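You operate a simulated robot arm through the tools that you are given. There is no shell and no other tool.

You run a simulated robot arm. Do the job below in one go: nothing can be reset, and whatever is moved stays where it is left.

JOB
Finish up at the wooden table. At the end: on the wooden table the purple pot stands inside the orange one; the green oil bottle from the wooden table stands where the white spool stood; the white spool from the wooden table is in the silver tray; the table drawer is shut; whatever was shut is shut again. Leave all else as you found it, and nothing knocked over (what rides in a drawer may roll over).
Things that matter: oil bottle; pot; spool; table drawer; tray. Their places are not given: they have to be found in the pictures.

It is judged by the outcome, as a careful person would: the job done as asked, and still so three seconds after it is handed in. It fails if anything else is knocked over, pushed out of place, dropped, spilled or broken.

ROBOT AND FRAMES
A 6-joint arm with a two-finger parallel gripper, fixed in place. Base frame: the origin is on the floor under the middle of its stand, x ahead of it, y to its left, z up; the work surface is at about z = 0.8. Units: m, degrees, N and s.
With the tool pointing down near the work surface it reaches from about 0.24 to 0.64 m from the base axis. Its first joint turns from -66.0 to 66.0 degrees. Payload 2.7 kg.
Tool frame: the origin (TCP) lies between the finger pads and is the grasp point; the fingertips stand 0.023 m ahead of it; z points along the fingers, y is the line along which they close. Largest opening 0.094 m; finger width 0.038, thickness 0.01; the body of the gripper, 0.054 by 0.096 m, starts 0.039 m behind the TCP.
Orientation is told as [roll, pitch, yaw] about the base's x, y, z axes, in that order, counted from this pose: with the fingers straight down and closing along the base's y, the tool's x points along the base's -x, its y along +y and its z along -z.

CONTROLS
- The arm moves only by the tool send_rows. Its argument "increments" is text: rows parted by semicolons, each of 7 numbers parted by spaces: the shift along the base's x, y, z in mm, then the turn, a rotation vector about the base's x, y, z in degrees, then the finger opening in mm, from 0 to 94. In form: x y z wx wy wz hand; .... A call has 1 to 20 rows; each row shifts and turns the commanded pose from where the row before left it. Rows are played at 5 a second. More than 0.05 m and 8.6 degrees between two rows, or a gripper value outside its range, and nothing of the call is played. Where a pose cannot be reached the arm comes as near as it can. A force on the tool above 40 N (or 10 N above the force at the start of the call, whichever is more), or a blocked arm, ends the call early, and 0.2 s more pass. The fingers move at their own pace (about 0.045 m/s each) and stop on an object; they squeeze with about 31 N. The grip force told is the motor's: it shows also when the fingers shut on nothing. Time passes only in rows, and 0.2 s behind the last, so rows that do not move let the fingers close. The reply holds the time, the measured pose of the TCP, the force on the tool along the base axes, the opening and the grip force, in the units named above and with some noise, with the torque about the TCP (base axes, N m) and any sound that the robot's microphone picked up.
- Cameras (640 x 400 px; columns grow to the right, rows downward): "scene" is fixed at [0.0747, -0.4345, 1.4018]; the picture's right is [0.78, -0.63, 0.00], its down [-0.37, -0.46, -0.81] and it looks along [0.51, 0.63, -0.59] (base axes); focal length 324 px, centre (320, 200). "wrist" rides on the gripper at [0.086, 0.016, -0.074] in the tool frame; the picture's right is [-0.18, 0.98, 0.00], its down [-0.58, -0.11, -0.81] and it looks along [-0.79, -0.15, 0.59] (tool axes); focal length 243 px, centre (320, 200).
- get_image(camera): a new picture of that camera. It takes no simulated time.
- point_at(camera, pixels): for up to 12 pixels [column, row] of the newest picture of that camera ("zoom" is the newest enlarged one), the place [x, y, z] in the base frame of the surface seen there, good to about 0.003 m. It takes no simulated time.
- enlarge(camera, box): a new picture of the part [left, top, right, bottom] of that camera's present view, enlarged. It takes no simulated time.
- close_job(): hands the job in; it is judged then, once.

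Open the gripper and draw the arm clear of the work before you hand the job in, unless the task says otherwise.

The tools are called after "Request:" as a command line: name --argument value ..., lists and objects as JSON in quotes. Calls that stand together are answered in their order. send_rows: Moves the arm, as the interface text tells. Its arguments: {"type":"object","properties":{"increments":{"type":"string"}},"required":["increments"]} The other tools are called the same way: get_image (camera) takes a picture; point_at (camera, pixels) gives the place of the surface under pixels of a picture; enlarge (camera, box) takes an enlarged picture of a part of a camera's view; close_job () hands the job in.

At the start:

```text
time_s: 0.0
eef_pos: [0.4441, 0.1848, 1.115]
orientation: [0.0, 0.0, 0.0]
contact_force: [0.1, -0.3, -0.1]
moment: [-0.02, 0.0, -0.03]
finger_gap: 0.0941
grip_force: 0.0
```

scene: 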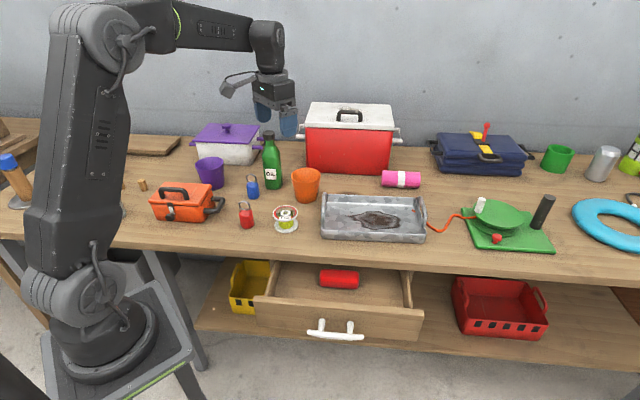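
wrist: 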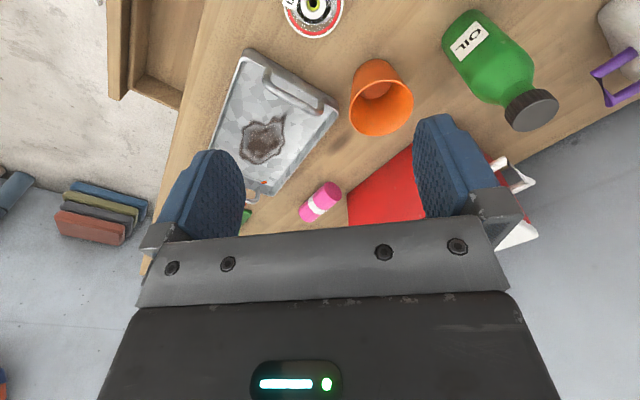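

The scene shows the purple pot near (210,170), the orange pot near (306,185), the green oil bottle near (272,165), the white spool near (286,218), the silver tray near (373,217) and the open drawer with its handle near (336,330). I'll enlarge the area to look closer.

Request:
enlarge --camera "scene" --box '[180, 120, 340, 240]'

Request:
enlarge --camera "scene" --box '[220, 180, 460, 350]'

```text
3.33 times, centred on (260, 180) of scene
```

zoom: 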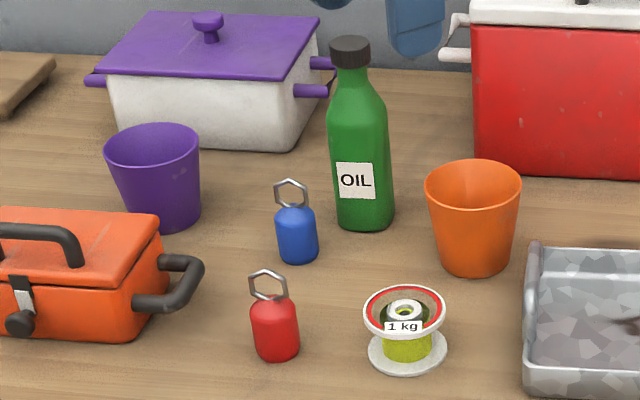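

```text
2.35 times, centred on (340, 265) of scene
```

zoom: 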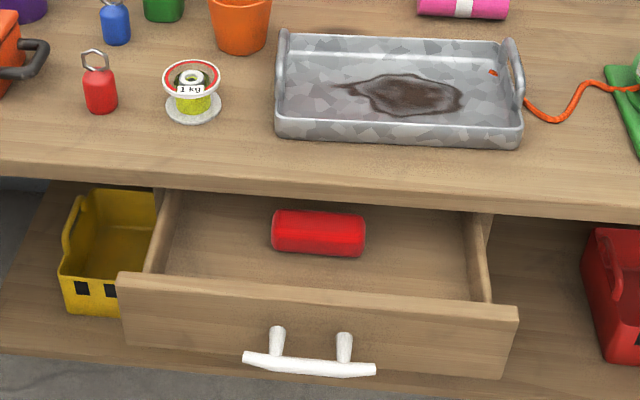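

The zoom (2.35x, centred on (340,265)) shows the drawer, its handle and the spool. I'll read the positions of key points in the scene image.

Request:
get_image --camera "scene"

Request:
point_at --camera "scene" --pixels '[[286, 212], [284, 229], [272, 137], [272, 185], [306, 172], [306, 200], [209, 160], [211, 184], [197, 166], [222, 166], [294, 178], [319, 178]]'

Request:
point_at --camera "scene" --pixels '[[309, 329], [361, 335], [335, 332], [320, 322], [350, 326], [258, 315], [420, 328], [256, 296], [423, 311], [330, 265], [300, 250], [400, 268]]'

Request:
point_at --camera "scene" --pixels '[[323, 198], [320, 236], [424, 241], [415, 200], [375, 220], [345, 225], [345, 205], [400, 228], [247, 222], [252, 190], [246, 205], [252, 180]]'

```text
taken
```

scene: 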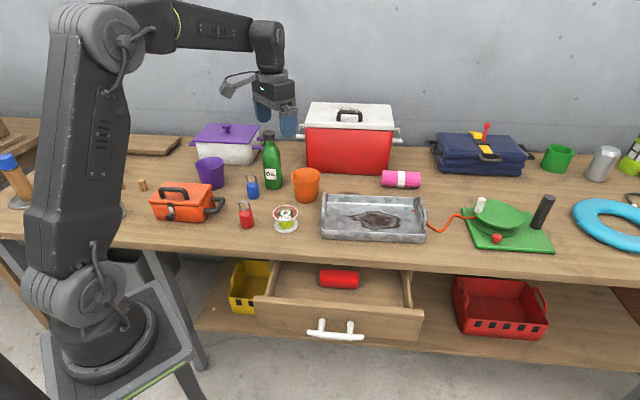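

```text
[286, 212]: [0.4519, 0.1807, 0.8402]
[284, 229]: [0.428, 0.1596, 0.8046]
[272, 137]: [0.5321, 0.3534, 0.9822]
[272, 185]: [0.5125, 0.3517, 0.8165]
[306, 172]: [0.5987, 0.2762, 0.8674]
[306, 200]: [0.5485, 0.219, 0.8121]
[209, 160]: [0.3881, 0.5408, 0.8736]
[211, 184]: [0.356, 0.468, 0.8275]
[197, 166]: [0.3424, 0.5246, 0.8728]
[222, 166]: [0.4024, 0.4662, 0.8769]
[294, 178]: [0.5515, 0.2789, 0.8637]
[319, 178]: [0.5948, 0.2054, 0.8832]
```

```text
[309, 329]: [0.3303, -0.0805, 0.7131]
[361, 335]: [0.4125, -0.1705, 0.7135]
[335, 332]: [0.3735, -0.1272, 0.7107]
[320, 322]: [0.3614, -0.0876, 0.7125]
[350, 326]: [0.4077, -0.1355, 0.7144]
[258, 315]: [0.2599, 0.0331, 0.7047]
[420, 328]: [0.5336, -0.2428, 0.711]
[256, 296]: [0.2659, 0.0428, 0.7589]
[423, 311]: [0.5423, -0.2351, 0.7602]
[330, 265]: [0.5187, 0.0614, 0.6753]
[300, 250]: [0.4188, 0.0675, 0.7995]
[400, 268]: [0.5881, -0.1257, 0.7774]
```

```text
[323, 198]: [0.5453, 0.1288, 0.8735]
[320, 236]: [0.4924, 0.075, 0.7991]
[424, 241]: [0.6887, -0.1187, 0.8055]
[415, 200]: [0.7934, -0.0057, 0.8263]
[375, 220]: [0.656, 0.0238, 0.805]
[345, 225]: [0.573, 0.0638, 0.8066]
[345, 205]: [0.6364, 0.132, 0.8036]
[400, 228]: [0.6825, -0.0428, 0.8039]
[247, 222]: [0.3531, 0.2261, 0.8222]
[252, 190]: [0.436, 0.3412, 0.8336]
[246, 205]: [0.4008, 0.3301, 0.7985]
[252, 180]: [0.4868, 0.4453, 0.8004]
```

The drawer front runs along about (0.71,-0.71), so the table is turned about 45° in the base frame. Next I enlarge the small objects and read their outlines more precisely.

Request:
enlarge --camera "scene" --box '[246, 195, 326, 245]'

Request:
enlarge --camera "scene" --box '[310, 180, 470, 280]'

Request:
enlarge --camera "scene" --box '[180, 140, 260, 190]'

Request:
enlarge --camera "scene" --box '[250, 125, 346, 205]'

```text
8.00 times, centred on (286, 220) of scene
```

zoom: 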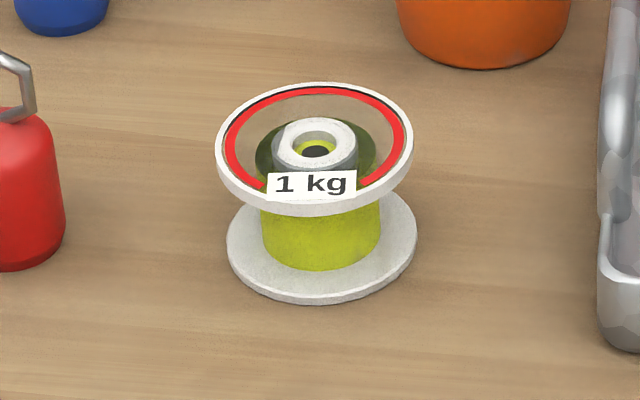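

```text
4.00 times, centred on (390, 230) of scene
```

zoom: 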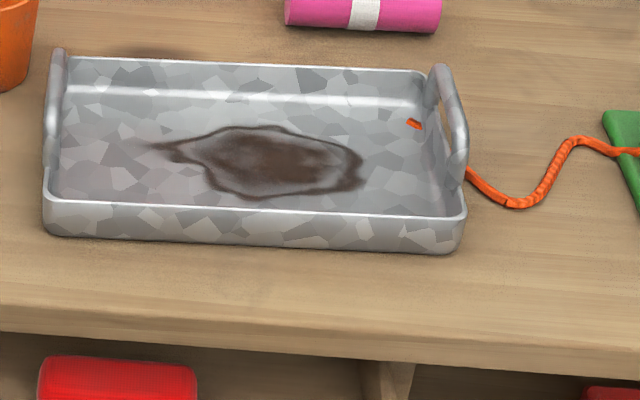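

```text
8.00 times, centred on (220, 165) of scene
```

zoom: 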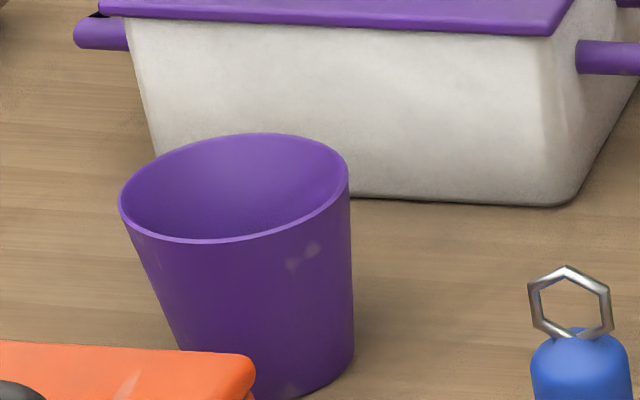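

```text
5.00 times, centred on (298, 165) of scene
```

zoom: 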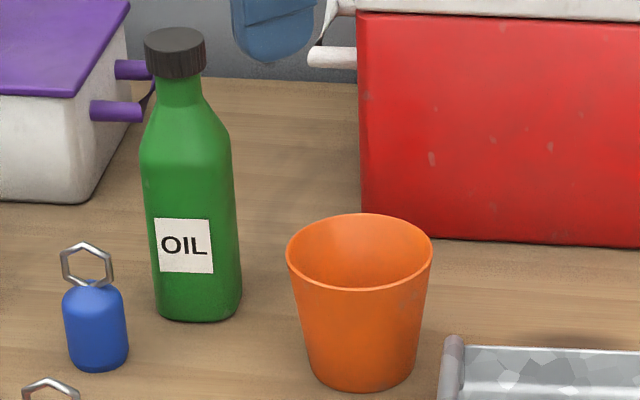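

The newest zoom (5x, centred on (298,165)) shows the bottle cap at (175,45) and the orange pot's rim between (287,250) and (432,250). I'll read points along these outlines.

Request:
point_at --camera "zoom" --pixels '[[175, 40], [150, 48], [200, 48], [175, 32], [175, 70], [196, 315], [165, 300], [235, 300], [196, 200], [150, 180], [225, 180], [182, 95]]'

Request:
point_at --camera "zoom" --pixels '[[290, 256], [430, 258], [360, 290], [360, 217], [325, 225], [400, 225], [330, 285], [400, 283], [360, 300], [360, 385], [315, 370], [410, 370]]'

```text
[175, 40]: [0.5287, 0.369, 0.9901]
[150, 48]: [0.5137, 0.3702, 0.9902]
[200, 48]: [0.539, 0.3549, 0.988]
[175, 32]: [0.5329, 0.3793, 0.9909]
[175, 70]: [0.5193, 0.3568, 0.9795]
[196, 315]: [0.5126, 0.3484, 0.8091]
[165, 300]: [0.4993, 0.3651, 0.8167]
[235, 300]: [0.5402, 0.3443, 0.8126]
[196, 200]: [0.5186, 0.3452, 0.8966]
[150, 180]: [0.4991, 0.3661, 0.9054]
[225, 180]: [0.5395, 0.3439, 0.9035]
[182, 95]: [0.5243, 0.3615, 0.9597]
```

```text
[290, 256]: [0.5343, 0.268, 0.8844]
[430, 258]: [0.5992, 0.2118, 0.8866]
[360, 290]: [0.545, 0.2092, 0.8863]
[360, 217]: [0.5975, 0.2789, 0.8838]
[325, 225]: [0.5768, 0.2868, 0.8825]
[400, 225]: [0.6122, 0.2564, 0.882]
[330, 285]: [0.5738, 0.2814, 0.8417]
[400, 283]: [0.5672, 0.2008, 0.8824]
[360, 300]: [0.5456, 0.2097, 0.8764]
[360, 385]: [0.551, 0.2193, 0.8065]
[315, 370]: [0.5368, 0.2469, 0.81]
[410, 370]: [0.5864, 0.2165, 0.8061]
```

Bottle axis is about (0.529,0.369) with the cap top at z≈0.991; the orange pot's rim centre is about (0.571,0.243,0.885), diameter about 0.087. Next is the same for the purple pot.

Request:
enlarge --camera "scene" --box '[180, 140, 260, 190]'

Request:
point_at --camera "zoom" --pixels '[[122, 200], [346, 180], [235, 240], [240, 135], [160, 162], [310, 145], [160, 235], [310, 218], [180, 340], [350, 370], [280, 395], [235, 200]]'

Request:
point_at --camera "zoom" --pixels '[[240, 360], [100, 350], [565, 30], [550, 200], [155, 150], [80, 30], [600, 55], [580, 380], [567, 270], [583, 290], [250, 20], [130, 20]]'

```text
8.00 times, centred on (220, 165) of scene
```

zoom: 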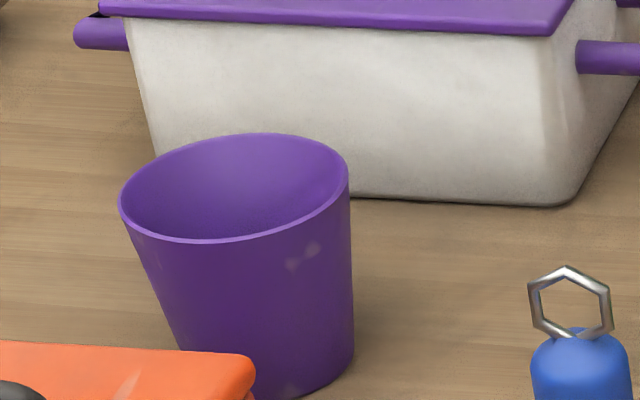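

```text
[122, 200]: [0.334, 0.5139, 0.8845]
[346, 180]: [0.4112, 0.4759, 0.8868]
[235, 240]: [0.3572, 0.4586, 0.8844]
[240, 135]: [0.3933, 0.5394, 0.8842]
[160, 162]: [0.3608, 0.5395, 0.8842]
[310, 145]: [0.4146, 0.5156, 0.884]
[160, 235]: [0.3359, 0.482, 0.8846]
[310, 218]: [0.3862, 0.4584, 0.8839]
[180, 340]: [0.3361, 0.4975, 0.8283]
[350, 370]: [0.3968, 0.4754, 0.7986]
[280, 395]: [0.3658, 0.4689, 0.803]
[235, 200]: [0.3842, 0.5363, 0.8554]
```

```text
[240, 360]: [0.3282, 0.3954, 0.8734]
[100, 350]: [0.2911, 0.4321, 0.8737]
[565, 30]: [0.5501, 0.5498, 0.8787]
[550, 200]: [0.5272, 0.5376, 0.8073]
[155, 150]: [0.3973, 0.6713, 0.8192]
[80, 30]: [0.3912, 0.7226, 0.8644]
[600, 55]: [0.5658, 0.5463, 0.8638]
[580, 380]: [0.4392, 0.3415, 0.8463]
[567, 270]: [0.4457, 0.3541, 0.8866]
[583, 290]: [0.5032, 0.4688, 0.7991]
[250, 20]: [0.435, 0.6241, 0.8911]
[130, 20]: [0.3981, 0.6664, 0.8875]
```

Purple pot's rim centre is about (0.374,0.498,0.884), diameter about 0.087, the same size as the orange one. Now the spool and tray in detail.

Request:
enlarge --camera "scene" --box '[246, 195, 326, 245]'

Request:
point_at --camera "zoom" --pixels '[[218, 150], [410, 140], [300, 88], [330, 205], [320, 127], [228, 250], [415, 235], [320, 297], [250, 280], [390, 275], [315, 250], [240, 225]]'

Request:
point_at --camera "zoom" --pixels '[[60, 200], [0, 60], [605, 260], [630, 340], [615, 120], [610, 180], [570, 10], [485, 65], [400, 25], [25, 110], [100, 10], [20, 20]]'

```text
8.00 times, centred on (286, 220) of scene
```

zoom: 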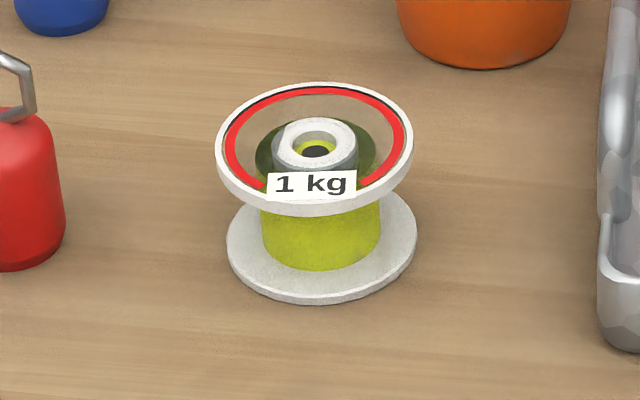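

```text
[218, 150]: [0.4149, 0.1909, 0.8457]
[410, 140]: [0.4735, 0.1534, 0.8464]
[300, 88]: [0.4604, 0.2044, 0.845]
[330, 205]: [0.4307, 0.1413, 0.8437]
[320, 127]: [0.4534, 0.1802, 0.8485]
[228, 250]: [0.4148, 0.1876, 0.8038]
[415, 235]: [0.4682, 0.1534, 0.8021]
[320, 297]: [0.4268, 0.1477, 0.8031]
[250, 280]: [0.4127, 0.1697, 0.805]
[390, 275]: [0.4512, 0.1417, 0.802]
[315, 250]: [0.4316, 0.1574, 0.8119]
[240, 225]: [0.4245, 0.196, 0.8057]
```

```text
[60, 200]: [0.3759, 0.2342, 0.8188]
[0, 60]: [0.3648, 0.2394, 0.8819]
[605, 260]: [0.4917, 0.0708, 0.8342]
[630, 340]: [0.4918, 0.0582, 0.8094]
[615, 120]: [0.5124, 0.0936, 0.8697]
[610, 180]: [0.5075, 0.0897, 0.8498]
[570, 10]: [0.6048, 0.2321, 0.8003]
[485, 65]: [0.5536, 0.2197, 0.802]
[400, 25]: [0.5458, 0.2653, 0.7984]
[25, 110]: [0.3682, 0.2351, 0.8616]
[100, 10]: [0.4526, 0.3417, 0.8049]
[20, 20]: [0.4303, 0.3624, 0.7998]
```

Spool: top-flange centre is about (0.445,0.172), diameter 0.070, top z≈0.846. Now the tray and drawer front in detail.

Request:
enlarge --camera "scene" --box '[310, 180, 470, 280]'

Request:
point_at --camera "zoom" --pixels '[[48, 200], [463, 218], [425, 75], [65, 58], [250, 208], [250, 66], [60, 185], [440, 205], [70, 100], [400, 115], [250, 95], [250, 195]]'

Request:
point_at --camera "zoom" --pixels '[[100, 150], [150, 130], [150, 180], [250, 150], [340, 160], [55, 120], [62, 52], [440, 70], [460, 150], [412, 123], [480, 185], [510, 205]]'

Request:
point_at --camera "zoom" --pixels '[[100, 320], [300, 330], [600, 360], [100, 345], [300, 355], [600, 372], [620, 340], [10, 328], [200, 325], [400, 340], [500, 350], [50, 300]]'

```text
4.00 times, centred on (390, 230) of scene
```

zoom: 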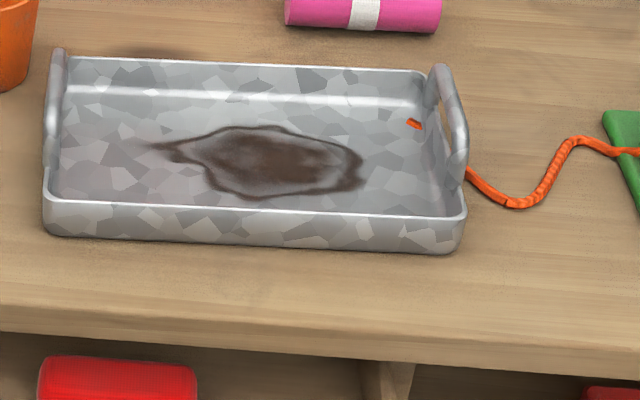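

```text
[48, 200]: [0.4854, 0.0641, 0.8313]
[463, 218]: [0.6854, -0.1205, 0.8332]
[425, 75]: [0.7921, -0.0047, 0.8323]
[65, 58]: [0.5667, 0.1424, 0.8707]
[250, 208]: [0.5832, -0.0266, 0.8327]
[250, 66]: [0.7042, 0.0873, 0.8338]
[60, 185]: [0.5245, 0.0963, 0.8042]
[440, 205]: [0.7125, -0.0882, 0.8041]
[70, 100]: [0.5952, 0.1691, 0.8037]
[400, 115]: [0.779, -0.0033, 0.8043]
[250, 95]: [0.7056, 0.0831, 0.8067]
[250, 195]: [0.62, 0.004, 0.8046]
```

```text
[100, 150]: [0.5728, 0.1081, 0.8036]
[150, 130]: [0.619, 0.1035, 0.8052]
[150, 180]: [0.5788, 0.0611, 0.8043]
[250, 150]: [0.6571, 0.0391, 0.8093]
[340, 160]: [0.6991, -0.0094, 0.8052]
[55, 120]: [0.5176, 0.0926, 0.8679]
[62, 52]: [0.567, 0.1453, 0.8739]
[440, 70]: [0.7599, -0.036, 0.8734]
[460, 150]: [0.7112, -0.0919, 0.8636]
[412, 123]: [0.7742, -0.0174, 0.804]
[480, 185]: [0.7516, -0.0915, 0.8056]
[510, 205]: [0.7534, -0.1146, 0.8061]
```

```text
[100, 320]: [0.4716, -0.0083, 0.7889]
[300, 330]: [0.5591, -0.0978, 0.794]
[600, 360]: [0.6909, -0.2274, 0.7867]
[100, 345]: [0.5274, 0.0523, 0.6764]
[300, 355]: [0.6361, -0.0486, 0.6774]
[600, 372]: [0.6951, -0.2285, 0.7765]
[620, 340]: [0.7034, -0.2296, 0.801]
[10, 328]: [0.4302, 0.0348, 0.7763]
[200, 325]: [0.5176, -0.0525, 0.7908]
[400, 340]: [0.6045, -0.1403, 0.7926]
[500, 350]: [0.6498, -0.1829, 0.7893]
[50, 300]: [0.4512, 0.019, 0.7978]
```

The tray floor is at z≈0.804 and its rim at 0.832; its front-left corner is at (0.485,0.064) and it is turned about 45°. I start with the spool: the gripper goes over (0.445,0.172) with open fingers and partly down, then I check.

Request:
send_rows --increments "1 -4 -40 0 0 0 94; 0 -4 -45 0 0 0 94; 0 -4.8 -45 0 0 0 94; 0 0 -45 0 0 0 94; 0 0 -30 0 0 0 94; 0 0 0 0 0 0 94"

Request:
get_image --camera "scene"

Request:
get_image --camera "wrist"

```text
time_s: 1.4
eef_pos: [0.4473, 0.1696, 0.9076]
orientation: [0.0, 0.0, 0.0]
contact_force: [-0.5, -0.4, -0.6]
moment: [-0.01, 0.02, 0.03]
finger_gap: 0.0939
grip_force: 0.2
```

```text
taken
```

scene: 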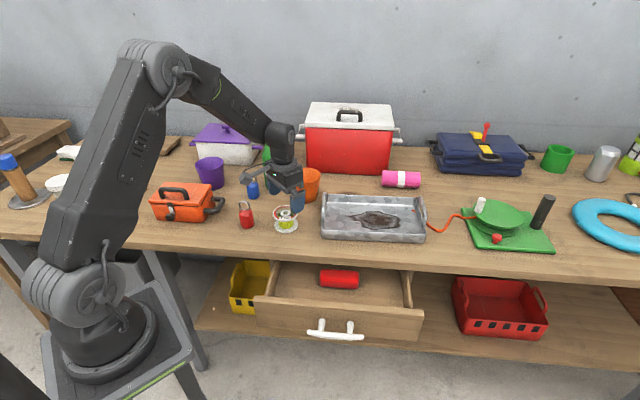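

```text
taken
```

wrist: 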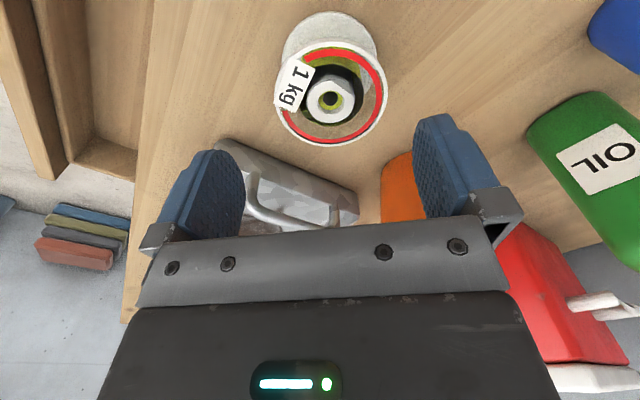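

The gripper sits above the spool (wrist picture, spool top at (330,98)). I'll verify the spool's centre from the wrist camera before going down.

Request:
point_at --camera "wrist" --pixels '[[277, 98], [387, 90], [332, 47], [333, 145], [330, 80], [345, 98], [300, 140], [370, 55], [300, 55], [375, 125]]'

Request:
send_rows --increments "0 0 0 0 0 0 94"

```text
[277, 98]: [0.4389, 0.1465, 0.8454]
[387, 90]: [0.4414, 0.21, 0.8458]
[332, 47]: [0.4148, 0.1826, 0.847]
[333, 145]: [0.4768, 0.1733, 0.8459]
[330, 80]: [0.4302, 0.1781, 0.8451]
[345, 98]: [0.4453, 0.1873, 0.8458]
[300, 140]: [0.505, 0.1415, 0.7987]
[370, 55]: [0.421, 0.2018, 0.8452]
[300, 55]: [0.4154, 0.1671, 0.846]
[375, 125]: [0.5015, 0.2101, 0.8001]
```

```text
time_s: 1.8
eef_pos: [0.4474, 0.1686, 0.9068]
orientation: [0.0, 0.0, -0.1]
contact_force: [-0.3, 0.4, -0.9]
moment: [0.05, -0.03, -0.02]
finger_gap: 0.0937
grip_force: 0.1
```

Scene and wrist readings agree to a few mm; I enlarge the wrist view for a better centre estimate.

Request:
enlarge --camera "wrist" --box '[250, 0, 410, 100]'

Request:
enlarge --camera "wrist" --box '[250, 60, 410, 160]'

```text
4.00 times, centred on (330, 50) of wrist
```

zoom: 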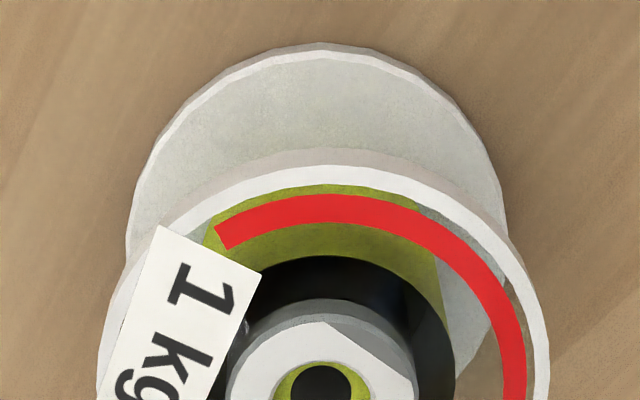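

```text
4.00 times, centred on (330, 110) of wrist
```

zoom: 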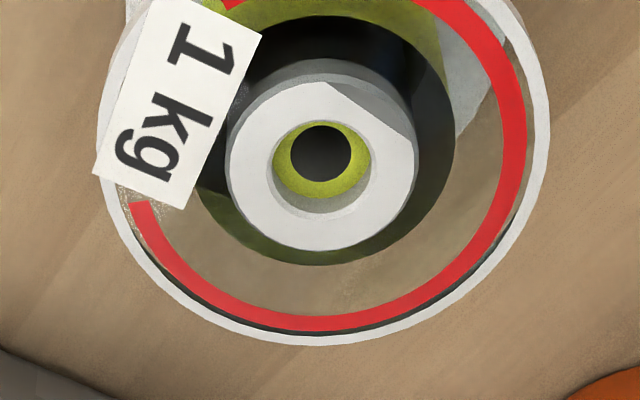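

The flange in this zoom spans about x=100 to 547, with its bottom edge at row 343. I read those rim points.

Request:
point_at --camera "zoom" --pixels '[[104, 80], [545, 120], [320, 340], [130, 240], [530, 210], [440, 310], [220, 312], [510, 20], [320, 90], [322, 240], [235, 165], [413, 165]]'

```text
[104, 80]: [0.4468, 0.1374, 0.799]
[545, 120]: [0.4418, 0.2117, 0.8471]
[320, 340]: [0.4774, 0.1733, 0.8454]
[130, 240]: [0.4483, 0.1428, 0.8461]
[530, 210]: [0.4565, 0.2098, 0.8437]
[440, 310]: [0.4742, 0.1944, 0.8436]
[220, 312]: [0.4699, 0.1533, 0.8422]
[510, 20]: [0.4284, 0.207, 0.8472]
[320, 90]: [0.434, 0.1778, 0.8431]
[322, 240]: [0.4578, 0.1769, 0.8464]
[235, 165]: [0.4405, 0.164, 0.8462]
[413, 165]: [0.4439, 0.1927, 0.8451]
```

The wrist view shows the spool's hub at (330,101), which puts the spool about 7 mm to +y of the TCP. I shift by that much and lower to grasp height.

Request:
send_rows --increments "-1 7 0 0 0 0 94; 0 0 -20 0 0 0 94; 0 0 -20 0 0 0 94; 0 0 -18 0 0 0 94; 0 0 0 0 0 0 94"

Request:
enlarge --camera "wrist" --box '[160, 60, 480, 260]'

Request:
enlarge --camera "scene" --box '[226, 170, 346, 245]'

```text
time_s: 3.0
eef_pos: [0.4454, 0.1774, 0.851]
orientation: [0.1, 0.0, -0.1]
contact_force: [0.5, 0.1, -0.4]
moment: [0.0, 0.01, -0.01]
finger_gap: 0.0941
grip_force: 0.1
```

```text
2.00 times, centred on (320, 160) of wrist
```

zoom: 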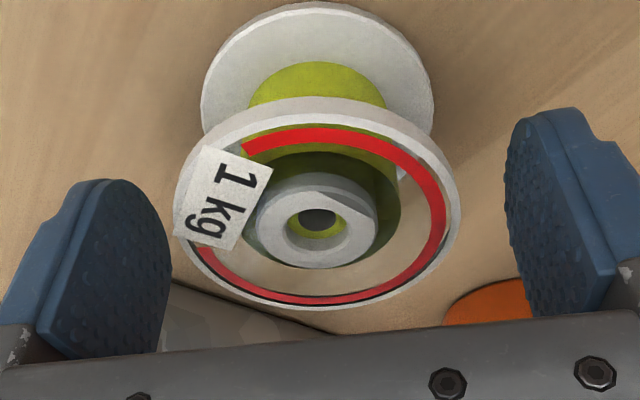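

```text
5.33 times, centred on (286, 208) of scene
```

zoom: 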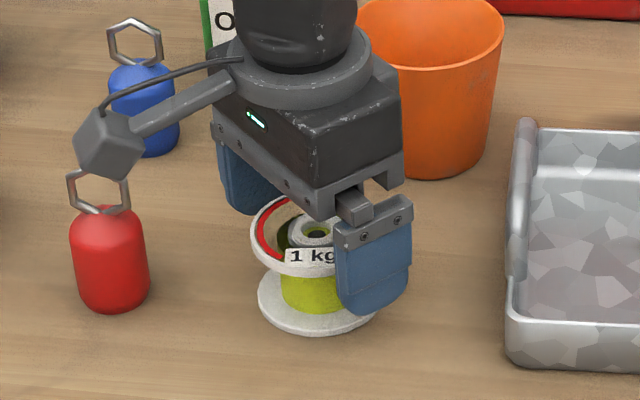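

The spool is now centred between the fingers, but the wrist camera block (zoom (108,145)) hangs close to the red flask's ring. I yaw +20° to swing it away, then lower the rest of the way.

Request:
send_rows --increments "0 0 0 0 0 7 94; 0 0 0 0 0 7 94; 0 0 0 0 0 6 94; 0 0 -10 0 0 0 94; 0 0 -9 0 0 0 94; 0 0 0 0 0 0 94"

Request:
enlarge --camera "scene" --box '[226, 170, 346, 245]'

Request:
enlarge --camera "wrist" --box '[160, 60, 480, 260]'

```text
time_s: 4.4
eef_pos: [0.4442, 0.1797, 0.833]
orientation: [0.0, 0.0, 20.1]
contact_force: [-0.7, -0.6, 0.7]
moment: [0.02, -0.02, 0.04]
finger_gap: 0.0939
grip_force: 0.1
```

```text
5.33 times, centred on (286, 208) of scene
```

zoom: 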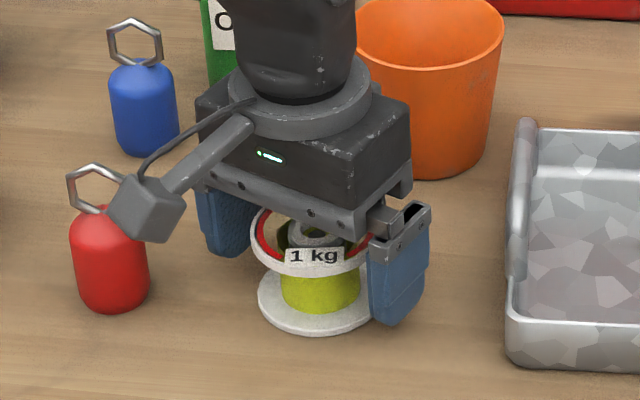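

```text
2.00 times, centred on (320, 160) of wrist
```

zoom: 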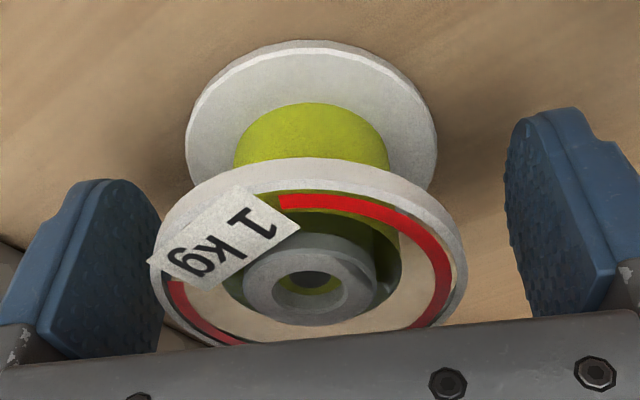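

The spool sits slightly left of centre between the fingers (hub at zoom (310,283) against 319). I nudge 2 mm and close.

Request:
send_rows --increments "0.7 -1.9 0 0 0 0 94; 0 0 0 0 0 0 80; 0 0 0 0 0 0 60; 0 0 0 0 0 0 50; 0 0 0 0 0 0 50; 0 0 0 0 0 0 50"

Request:
enlarge --camera "wrist" --box '[160, 60, 480, 260]'

```text
time_s: 5.8
eef_pos: [0.4446, 0.1767, 0.8334]
orientation: [0.0, -0.1, 20.0]
contact_force: [0.0, -0.2, 0.9]
moment: [-0.01, 0.0, 0.0]
finger_gap: 0.0663
grip_force: 30.4
```

```text
2.00 times, centred on (320, 160) of wrist
```

zoom: 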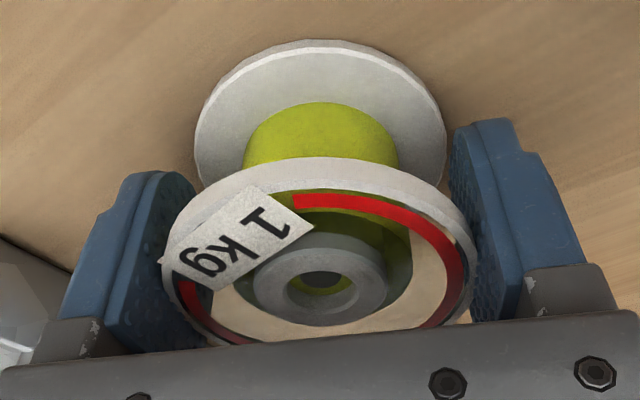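

Grip is firm at 66 mm opening, 30 N. I lift straight up and check that the spool comes along.

Request:
send_rows --increments "0 0 15 0 0 0 50; 0 0 35 0 0 0 50; 0 0 40 0 0 0 50; 0 0 30 0 0 0 50; 0 0 0 0 0 0 50"

Request:
enlarge --camera "scene" --box '[226, 140, 386, 240]'

```text
time_s: 7.0
eef_pos: [0.4448, 0.1754, 0.953]
orientation: [0.0, -0.1, 20.0]
contact_force: [0.2, -0.5, -1.0]
moment: [-0.01, -0.01, 0.01]
finger_gap: 0.0663
grip_force: 31.0
```

```text
4.00 times, centred on (306, 190) of scene
```

zoom: 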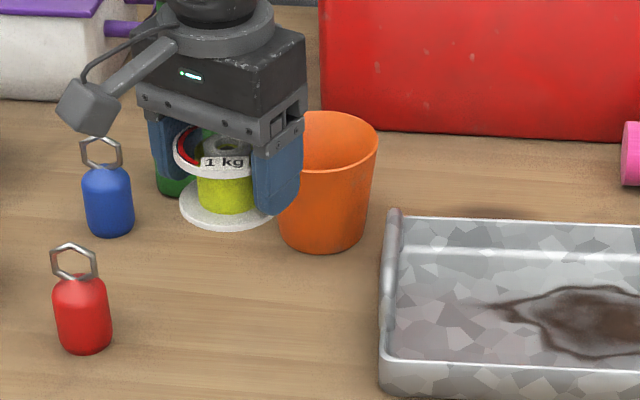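

The spool hangs level in the grip. I carry it at z≈0.95 over the tray's left part, turning to yaw 47° so the fingers and camera stay clear of the tray handle.

Request:
send_rows --increments "37 -28.5 0 0 0 6.75 50; 37 -28.5 0 0 0 6.75 50; 37 -28.5 0 0 0 6.75 50; 37 -28.5 0 0 0 6.75 50; 0 0 0 0 0 0 50; 0 0 0 0 0 0 50"

Request:
get_image --camera "wrist"

Request:
enlarge --camera "scene" --box '[290, 140, 450, 240]'

```text
time_s: 8.4
eef_pos: [0.5922, 0.0641, 0.953]
orientation: [-0.1, -0.1, 47.1]
contact_force: [-0.2, -0.1, -0.2]
moment: [0.02, 0.01, 0.0]
finger_gap: 0.0661
grip_force: 30.7
```

```text
taken
```

wrist: 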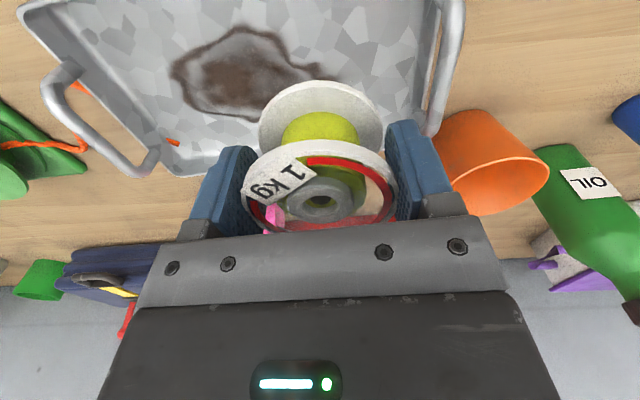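

```text
4.00 times, centred on (370, 190) of scene
```

zoom: 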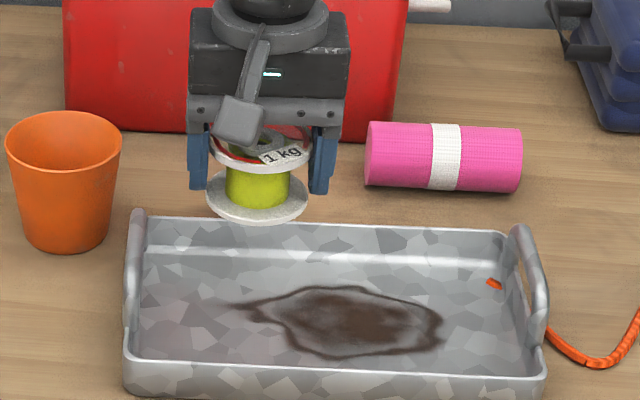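

In the wrist picture the tray's left handle runs from (455,15) to (435,125). I read some tray points in this frame to confirm the landing spot.

Request:
point_at --camera "wrist" --pixels '[[452, 30], [437, 120], [426, 10], [418, 80], [400, 60], [200, 150], [185, 170], [330, 20], [230, 100], [60, 90], [150, 165], [390, 110]]'

```text
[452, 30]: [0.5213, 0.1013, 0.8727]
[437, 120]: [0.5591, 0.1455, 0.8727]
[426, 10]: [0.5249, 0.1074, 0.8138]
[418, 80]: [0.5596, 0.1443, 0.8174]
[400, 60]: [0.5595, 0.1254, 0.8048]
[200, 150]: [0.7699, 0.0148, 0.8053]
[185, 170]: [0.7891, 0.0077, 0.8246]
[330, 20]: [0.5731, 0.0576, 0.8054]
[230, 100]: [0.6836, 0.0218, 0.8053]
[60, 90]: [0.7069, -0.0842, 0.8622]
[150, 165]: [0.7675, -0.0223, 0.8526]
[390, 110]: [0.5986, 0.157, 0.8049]
```

The tray frame agrees within 5 mm. I lower the spool toward the tray floor (contact expected at TCP z≈0.838), slowing at the end.

Request:
send_rows --increments "0 0 -35 0 0 0 50; 0 0 -35 0 0 0 50; 0 0 -25 0 0 0 50; 0 0 -10 0 0 0 50; 0 0 -4 0 0 0 50; 0 0 -3 0 0 0 50; 0 0 0 0 0 0 50"

Request:
enlarge --camera "scene" --box '[290, 160, 450, 260]'

```text
time_s: 10.0
eef_pos: [0.5931, 0.0633, 0.8411]
orientation: [0.0, 0.0, 47.0]
contact_force: [-0.2, -0.1, -0.7]
moment: [0.02, -0.02, -0.03]
finger_gap: 0.0661
grip_force: 31.5
```

```text
4.00 times, centred on (370, 210) of scene
```

zoom: 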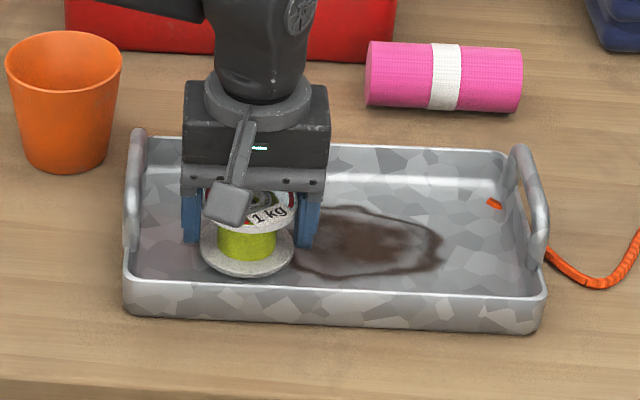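

The spool is a few mm above the tray floor, well inside the walls. I lower in 2 mm steps until contact shows.

Request:
send_rows --increments "0 0 -2 0 0 0 50; 0 0 -1.5 0 0 0 50; 0 0 0 0 0 0 50"

```text
time_s: 10.8
eef_pos: [0.5936, 0.0639, 0.8379]
orientation: [0.0, -0.1, 47.1]
contact_force: [-2.6, 0.8, 8.0]
moment: [-0.01, 0.26, -0.01]
finger_gap: 0.0661
grip_force: 31.1
```

Contact shows (8 N upward), so the spool stands on the tray floor. I open the fingers a little and go straight up.

Request:
send_rows --increments "0 0 0 0 0 0 75; 0 0 0 0 0 0 84; 0 0 0 0 0 0 84; 0 0 20 0 0 0 84; 0 0 40 0 0 0 84; 0 0 45 0 0 0 84; 0 0 45 0 0 0 84; 0 0 45 0 0 0 84; 0 0 0 0 0 0 84"

Request:
enlarge --camera "scene" --box '[230, 120, 470, 270]'

Request:
get_image --camera "wrist"

```text
time_s: 12.8
eef_pos: [0.5912, 0.0616, 1.0331]
orientation: [0.1, 0.1, 47.0]
contact_force: [0.6, -0.1, 0.1]
moment: [0.03, -0.03, 0.02]
finger_gap: 0.0839
grip_force: 0.0
```

```text
2.67 times, centred on (350, 195) of scene
```

zoom: 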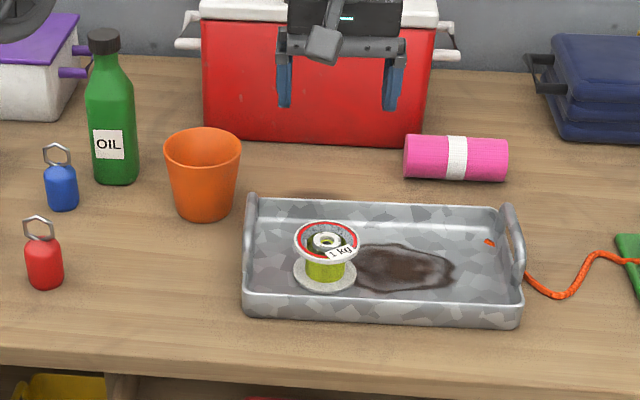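

```text
taken
```

wrist: 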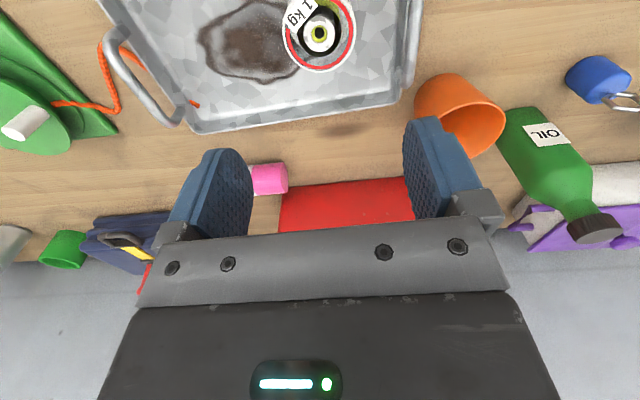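

The spool stands in the tray and the tray has not moved. Next is the bottle: I check what's around it (cooler handle at about (190,25)-(180,45), casserole handles at (75,50)-(72,72) in this zoom).

Request:
point_at --camera "zoom" --pixels '[[178, 44], [190, 16], [185, 30], [205, 60], [205, 130], [213, 20], [82, 50], [72, 72], [104, 40], [112, 180], [60, 170], [63, 195]]'

Request:
point_at --camera "wrist" --pixels '[[598, 228], [580, 215], [600, 245], [530, 150], [540, 180], [570, 200], [460, 85], [600, 75], [620, 97], [590, 170], [612, 215], [345, 35]]'

```text
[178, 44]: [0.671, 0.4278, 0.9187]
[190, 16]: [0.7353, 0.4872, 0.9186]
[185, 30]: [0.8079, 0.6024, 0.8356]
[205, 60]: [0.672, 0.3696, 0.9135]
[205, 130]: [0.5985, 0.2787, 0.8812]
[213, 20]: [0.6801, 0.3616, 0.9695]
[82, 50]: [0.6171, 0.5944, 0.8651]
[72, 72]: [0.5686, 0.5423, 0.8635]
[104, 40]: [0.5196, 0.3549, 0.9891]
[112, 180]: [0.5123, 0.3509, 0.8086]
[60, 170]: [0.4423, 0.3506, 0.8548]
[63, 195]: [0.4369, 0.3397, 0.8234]
```

```text
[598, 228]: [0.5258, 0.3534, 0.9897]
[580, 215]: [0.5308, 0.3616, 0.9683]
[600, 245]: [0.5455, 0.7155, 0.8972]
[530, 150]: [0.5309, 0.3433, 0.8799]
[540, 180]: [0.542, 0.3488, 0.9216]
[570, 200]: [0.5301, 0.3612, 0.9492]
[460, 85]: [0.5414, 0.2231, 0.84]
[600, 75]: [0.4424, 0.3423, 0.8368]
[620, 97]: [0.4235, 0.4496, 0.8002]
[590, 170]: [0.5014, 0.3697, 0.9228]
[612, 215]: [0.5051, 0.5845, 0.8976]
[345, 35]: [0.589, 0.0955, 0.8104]
```

The cooler handle is over 0.15 m from the bottle, so there's room. I move at z≈1.09 to just short of the bottle with yaw about 35° and look with the wrist camera.

Request:
send_rows --increments "0 0 45 0 0 0 84; -12 40 5 0 0 -2 84; -12 40 5 0 0 -2 84; -12 40 0 0 0 -2 84; -12 40 0 0 0 -2 84; -12 40 0 0 0 -2 84; -12 40 0 0 0 -2 84; -14 38 0 0 0 0 84; 0 0 0 0 0 0 84; 0 0 0 0 0 0 84"

Request:
get_image --camera "wrist"

Request:
get_image --camera "scene"

```text
time_s: 15.0
eef_pos: [0.5052, 0.3404, 1.0852]
orientation: [0.0, 0.1, 35.0]
contact_force: [-0.1, 0.2, 0.0]
moment: [-0.02, -0.01, 0.03]
finger_gap: 0.0841
grip_force: 0.0
out of reach, approached as far as the arm can: row 8
```

```text
taken
```

wrist: 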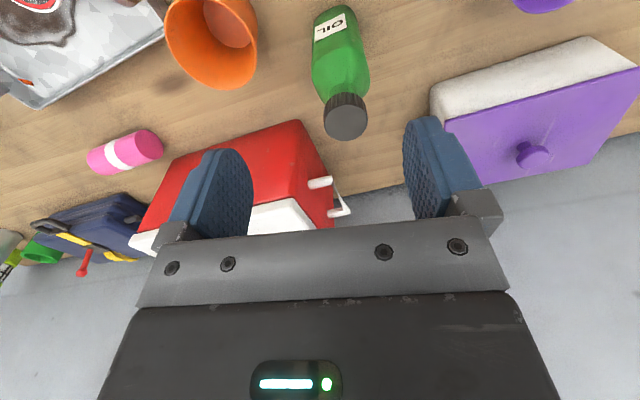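

```text
taken
```

scene: 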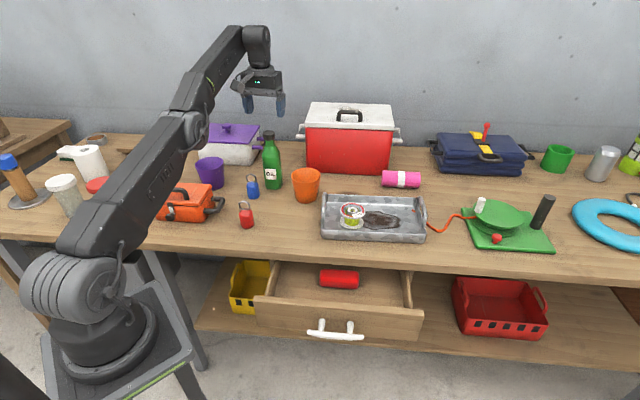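

At this height the arm reaches only r≈0.61 with the tool straight down, and the bottle stands at r≈0.645, so I'll tilt the tool outward by 20°. First I read the cap from the wrist picture (cap top near (347,122)).

Request:
enlarge --camera "wrist" --box '[290, 50, 418, 130]'

Request:
enlarge --camera "wrist" --box '[283, 75, 411, 155]'

```text
5.00 times, centred on (354, 90) of wrist
```

zoom: 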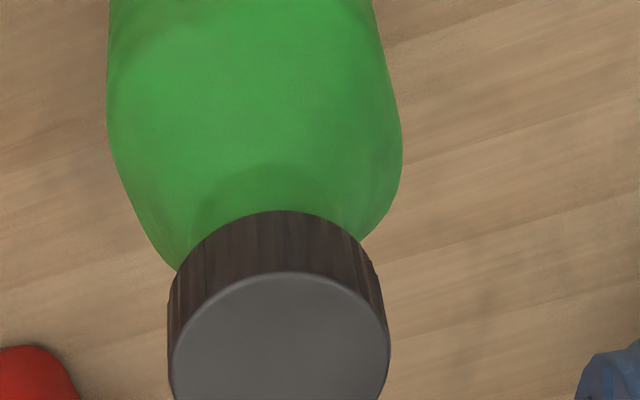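

```text
5.00 times, centred on (347, 115) of wrist
```

zoom: 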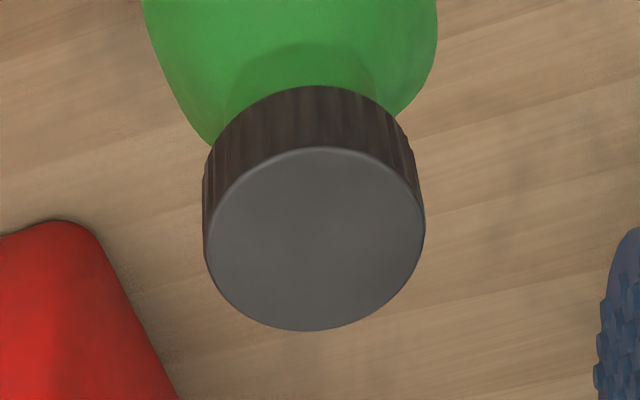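

The cap's top face in this zoom is centred at about (315,239). I read its edges.

Request:
point_at --camera "zoom" --pixels '[[315, 239], [212, 245], [418, 235], [315, 153], [310, 325], [250, 180], [380, 300], [380, 175], [250, 305], [300, 110], [215, 190], [300, 60]]'

```text
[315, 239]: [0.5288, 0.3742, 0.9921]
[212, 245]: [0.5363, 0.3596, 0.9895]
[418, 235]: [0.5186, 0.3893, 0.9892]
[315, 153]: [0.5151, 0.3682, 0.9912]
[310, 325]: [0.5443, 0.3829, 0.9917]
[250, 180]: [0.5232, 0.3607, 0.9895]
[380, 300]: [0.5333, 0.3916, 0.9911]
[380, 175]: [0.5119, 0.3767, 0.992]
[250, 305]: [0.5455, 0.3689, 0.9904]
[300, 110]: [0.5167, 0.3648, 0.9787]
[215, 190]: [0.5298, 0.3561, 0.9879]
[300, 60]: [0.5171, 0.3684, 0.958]
```

Cap centre in the wrist frame is about (0.528,0.375), top z≈0.991, diameter about 0.036. I tilt the tool 20° outward in place and see where it ends.

Request:
send_rows --increments "0 0 0 3.85 -5.45 0 84; 0 0 0 3.85 -5.45 0 84; 0 0 0 3.85 -5.45 0 84; 0 0 0 0 0 0 84; 0 0 0 0 0 0 84"

```text
time_s: 16.2
eef_pos: [0.5025, 0.3388, 1.0866]
orientation: [0.1, -20.1, 35.0]
contact_force: [0.5, -0.8, 0.3]
moment: [0.05, -0.02, 0.0]
finger_gap: 0.0838
grip_force: 0.1
out of reach, approached as far as the arm can: row 1
```

Tilted to -20° pitch. I shift to the cap's position horizontally, still above it.

Request:
send_rows --increments "13 18 -10 0 0 0 84; 12.5 18 -10 0 0 0 84; 0 0 0 0 0 0 84; 0 0 0 0 0 0 84"

Request:
get_image --camera "wrist"

Request:
enlarge --camera "scene" --box '[210, 70, 338, 200]'

```text
time_s: 17.2
eef_pos: [0.5293, 0.3752, 1.0653]
orientation: [0.1, -20.0, 35.0]
contact_force: [0.3, -0.4, -0.4]
moment: [0.05, -0.01, 0.05]
finger_gap: 0.0838
grip_force: 0.1
```

```text
taken
```

wrist: 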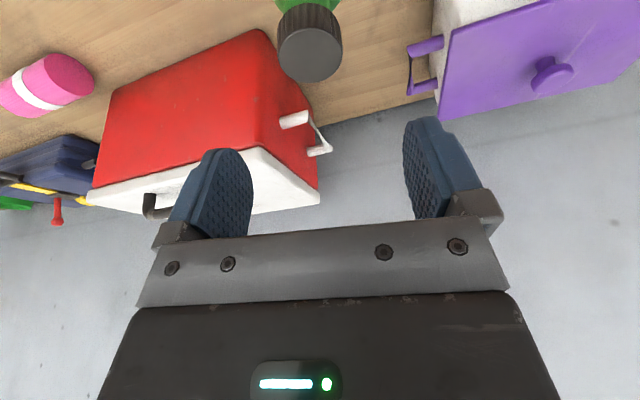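

```text
3.08 times, centred on (274, 135) of scene
```

zoom: 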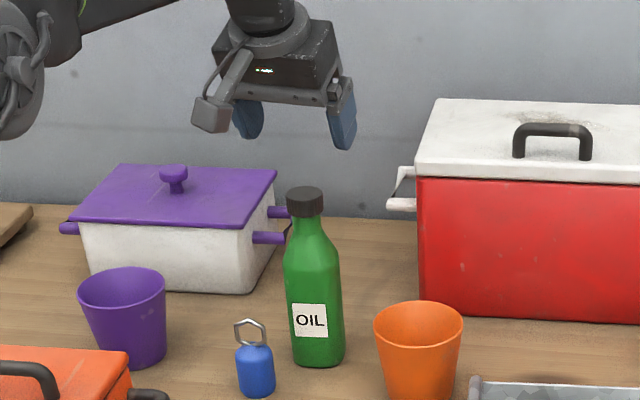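

The TCP is over the cap in readings; in the wrist picture the cap's top face is at (310,55). I check its position from here.

Request:
point_at --camera "wrist" --pixels '[[310, 55], [282, 55], [339, 52], [311, 31], [311, 78], [295, 38], [328, 70]]'

```text
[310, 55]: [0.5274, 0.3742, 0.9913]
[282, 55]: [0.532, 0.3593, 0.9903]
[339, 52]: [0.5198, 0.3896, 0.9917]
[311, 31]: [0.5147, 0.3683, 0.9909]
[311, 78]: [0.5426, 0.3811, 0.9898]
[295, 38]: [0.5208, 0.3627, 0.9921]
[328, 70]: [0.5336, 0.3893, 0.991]
```

Cap and TCP agree within 2 mm. I descend to TCP z≈0.975 so the pads take the cap.

Request:
send_rows --increments "-1 -0.5 -30 0 0 0 84; 0 0 -30 0 0 0 84; 0 0 -20 0 0 0 84; 0 0 -9 0 0 0 84; 0 0 0 0 0 0 84"

Request:
get_image --camera "wrist"

Request:
enlarge --camera "scene" --box '[222, 100, 318, 200]'

```text
time_s: 18.4
eef_pos: [0.527, 0.3756, 0.9742]
orientation: [0.1, -20.1, 35.1]
contact_force: [1.2, -0.4, -0.4]
moment: [0.02, 0.02, 0.03]
finger_gap: 0.0837
grip_force: 0.0
```

```text
taken
```

wrist: 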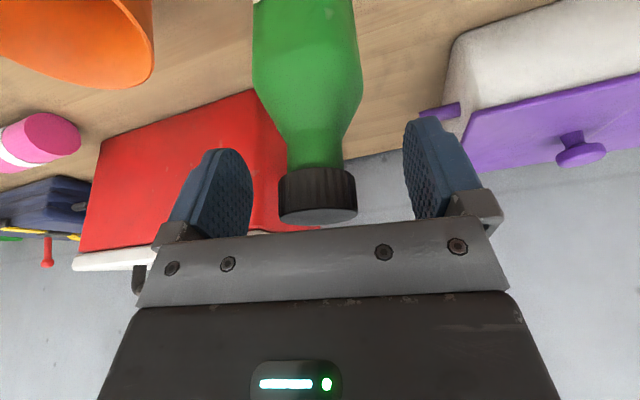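

```text
4.00 times, centred on (270, 150) of scene
```

zoom: 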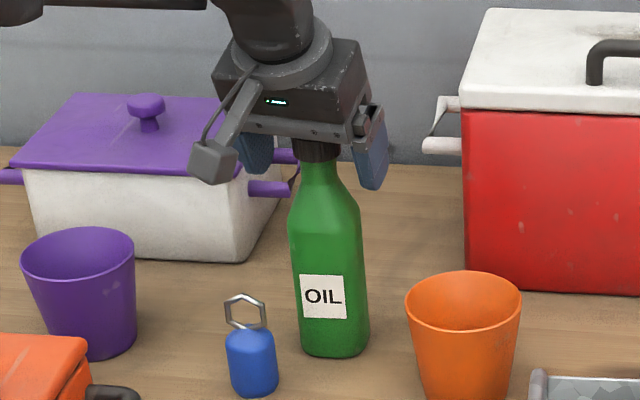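

The cap is centred between the fingers (wrist (318,195)). I close on it.

Request:
send_rows --increments "0 0 0 0 0 0 60; 0 0 0 0 0 0 40; 0 0 0 0 0 0 20; 0 0 0 0 0 0 20; 0 0 0 0 0 0 20; 0 0 0 0 0 0 20"

Request:
enlarge --camera "scene" --box '[222, 100, 318, 200]'

```text
time_s: 19.8
eef_pos: [0.5273, 0.3746, 0.9745]
orientation: [0.0, -20.0, 35.1]
contact_force: [-0.9, -0.7, 0.0]
moment: [-0.07, -0.04, 0.0]
finger_gap: 0.0351
grip_force: 31.0
```

```text
4.00 times, centred on (270, 150) of scene
```

zoom: 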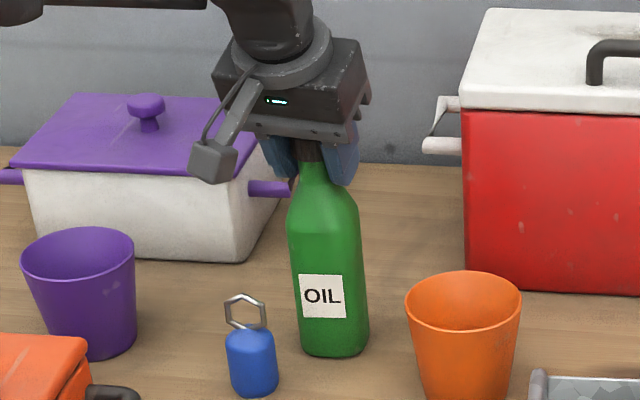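

The cap is held at 35 mm, 31 N. I lift straight up in small steps and check the bottle follows without slipping.

Request:
send_rows --increments "0 0 8 0 0 0 20; 0 0 12 0 0 0 20; 0 0 20 0 0 0 20; 0 0 25 0 0 0 20; 0 0 25 0 0 0 20; 0 0 0 0 0 0 20"

Request:
enlarge --camera "scene" --box '[202, 80, 330, 200]'

```text
time_s: 21.2
eef_pos: [0.5289, 0.3766, 1.066]
orientation: [0.1, -20.0, 34.9]
contact_force: [1.3, -0.3, -1.6]
moment: [-0.03, -0.02, 0.0]
finger_gap: 0.0354
grip_force: 30.7
```

```text
3.33 times, centred on (266, 140) of scene
```

zoom: 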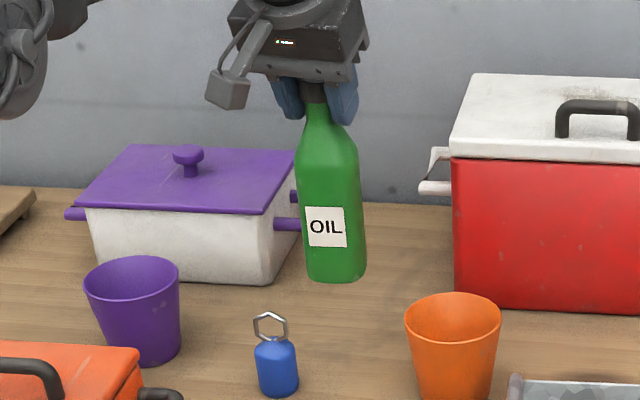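

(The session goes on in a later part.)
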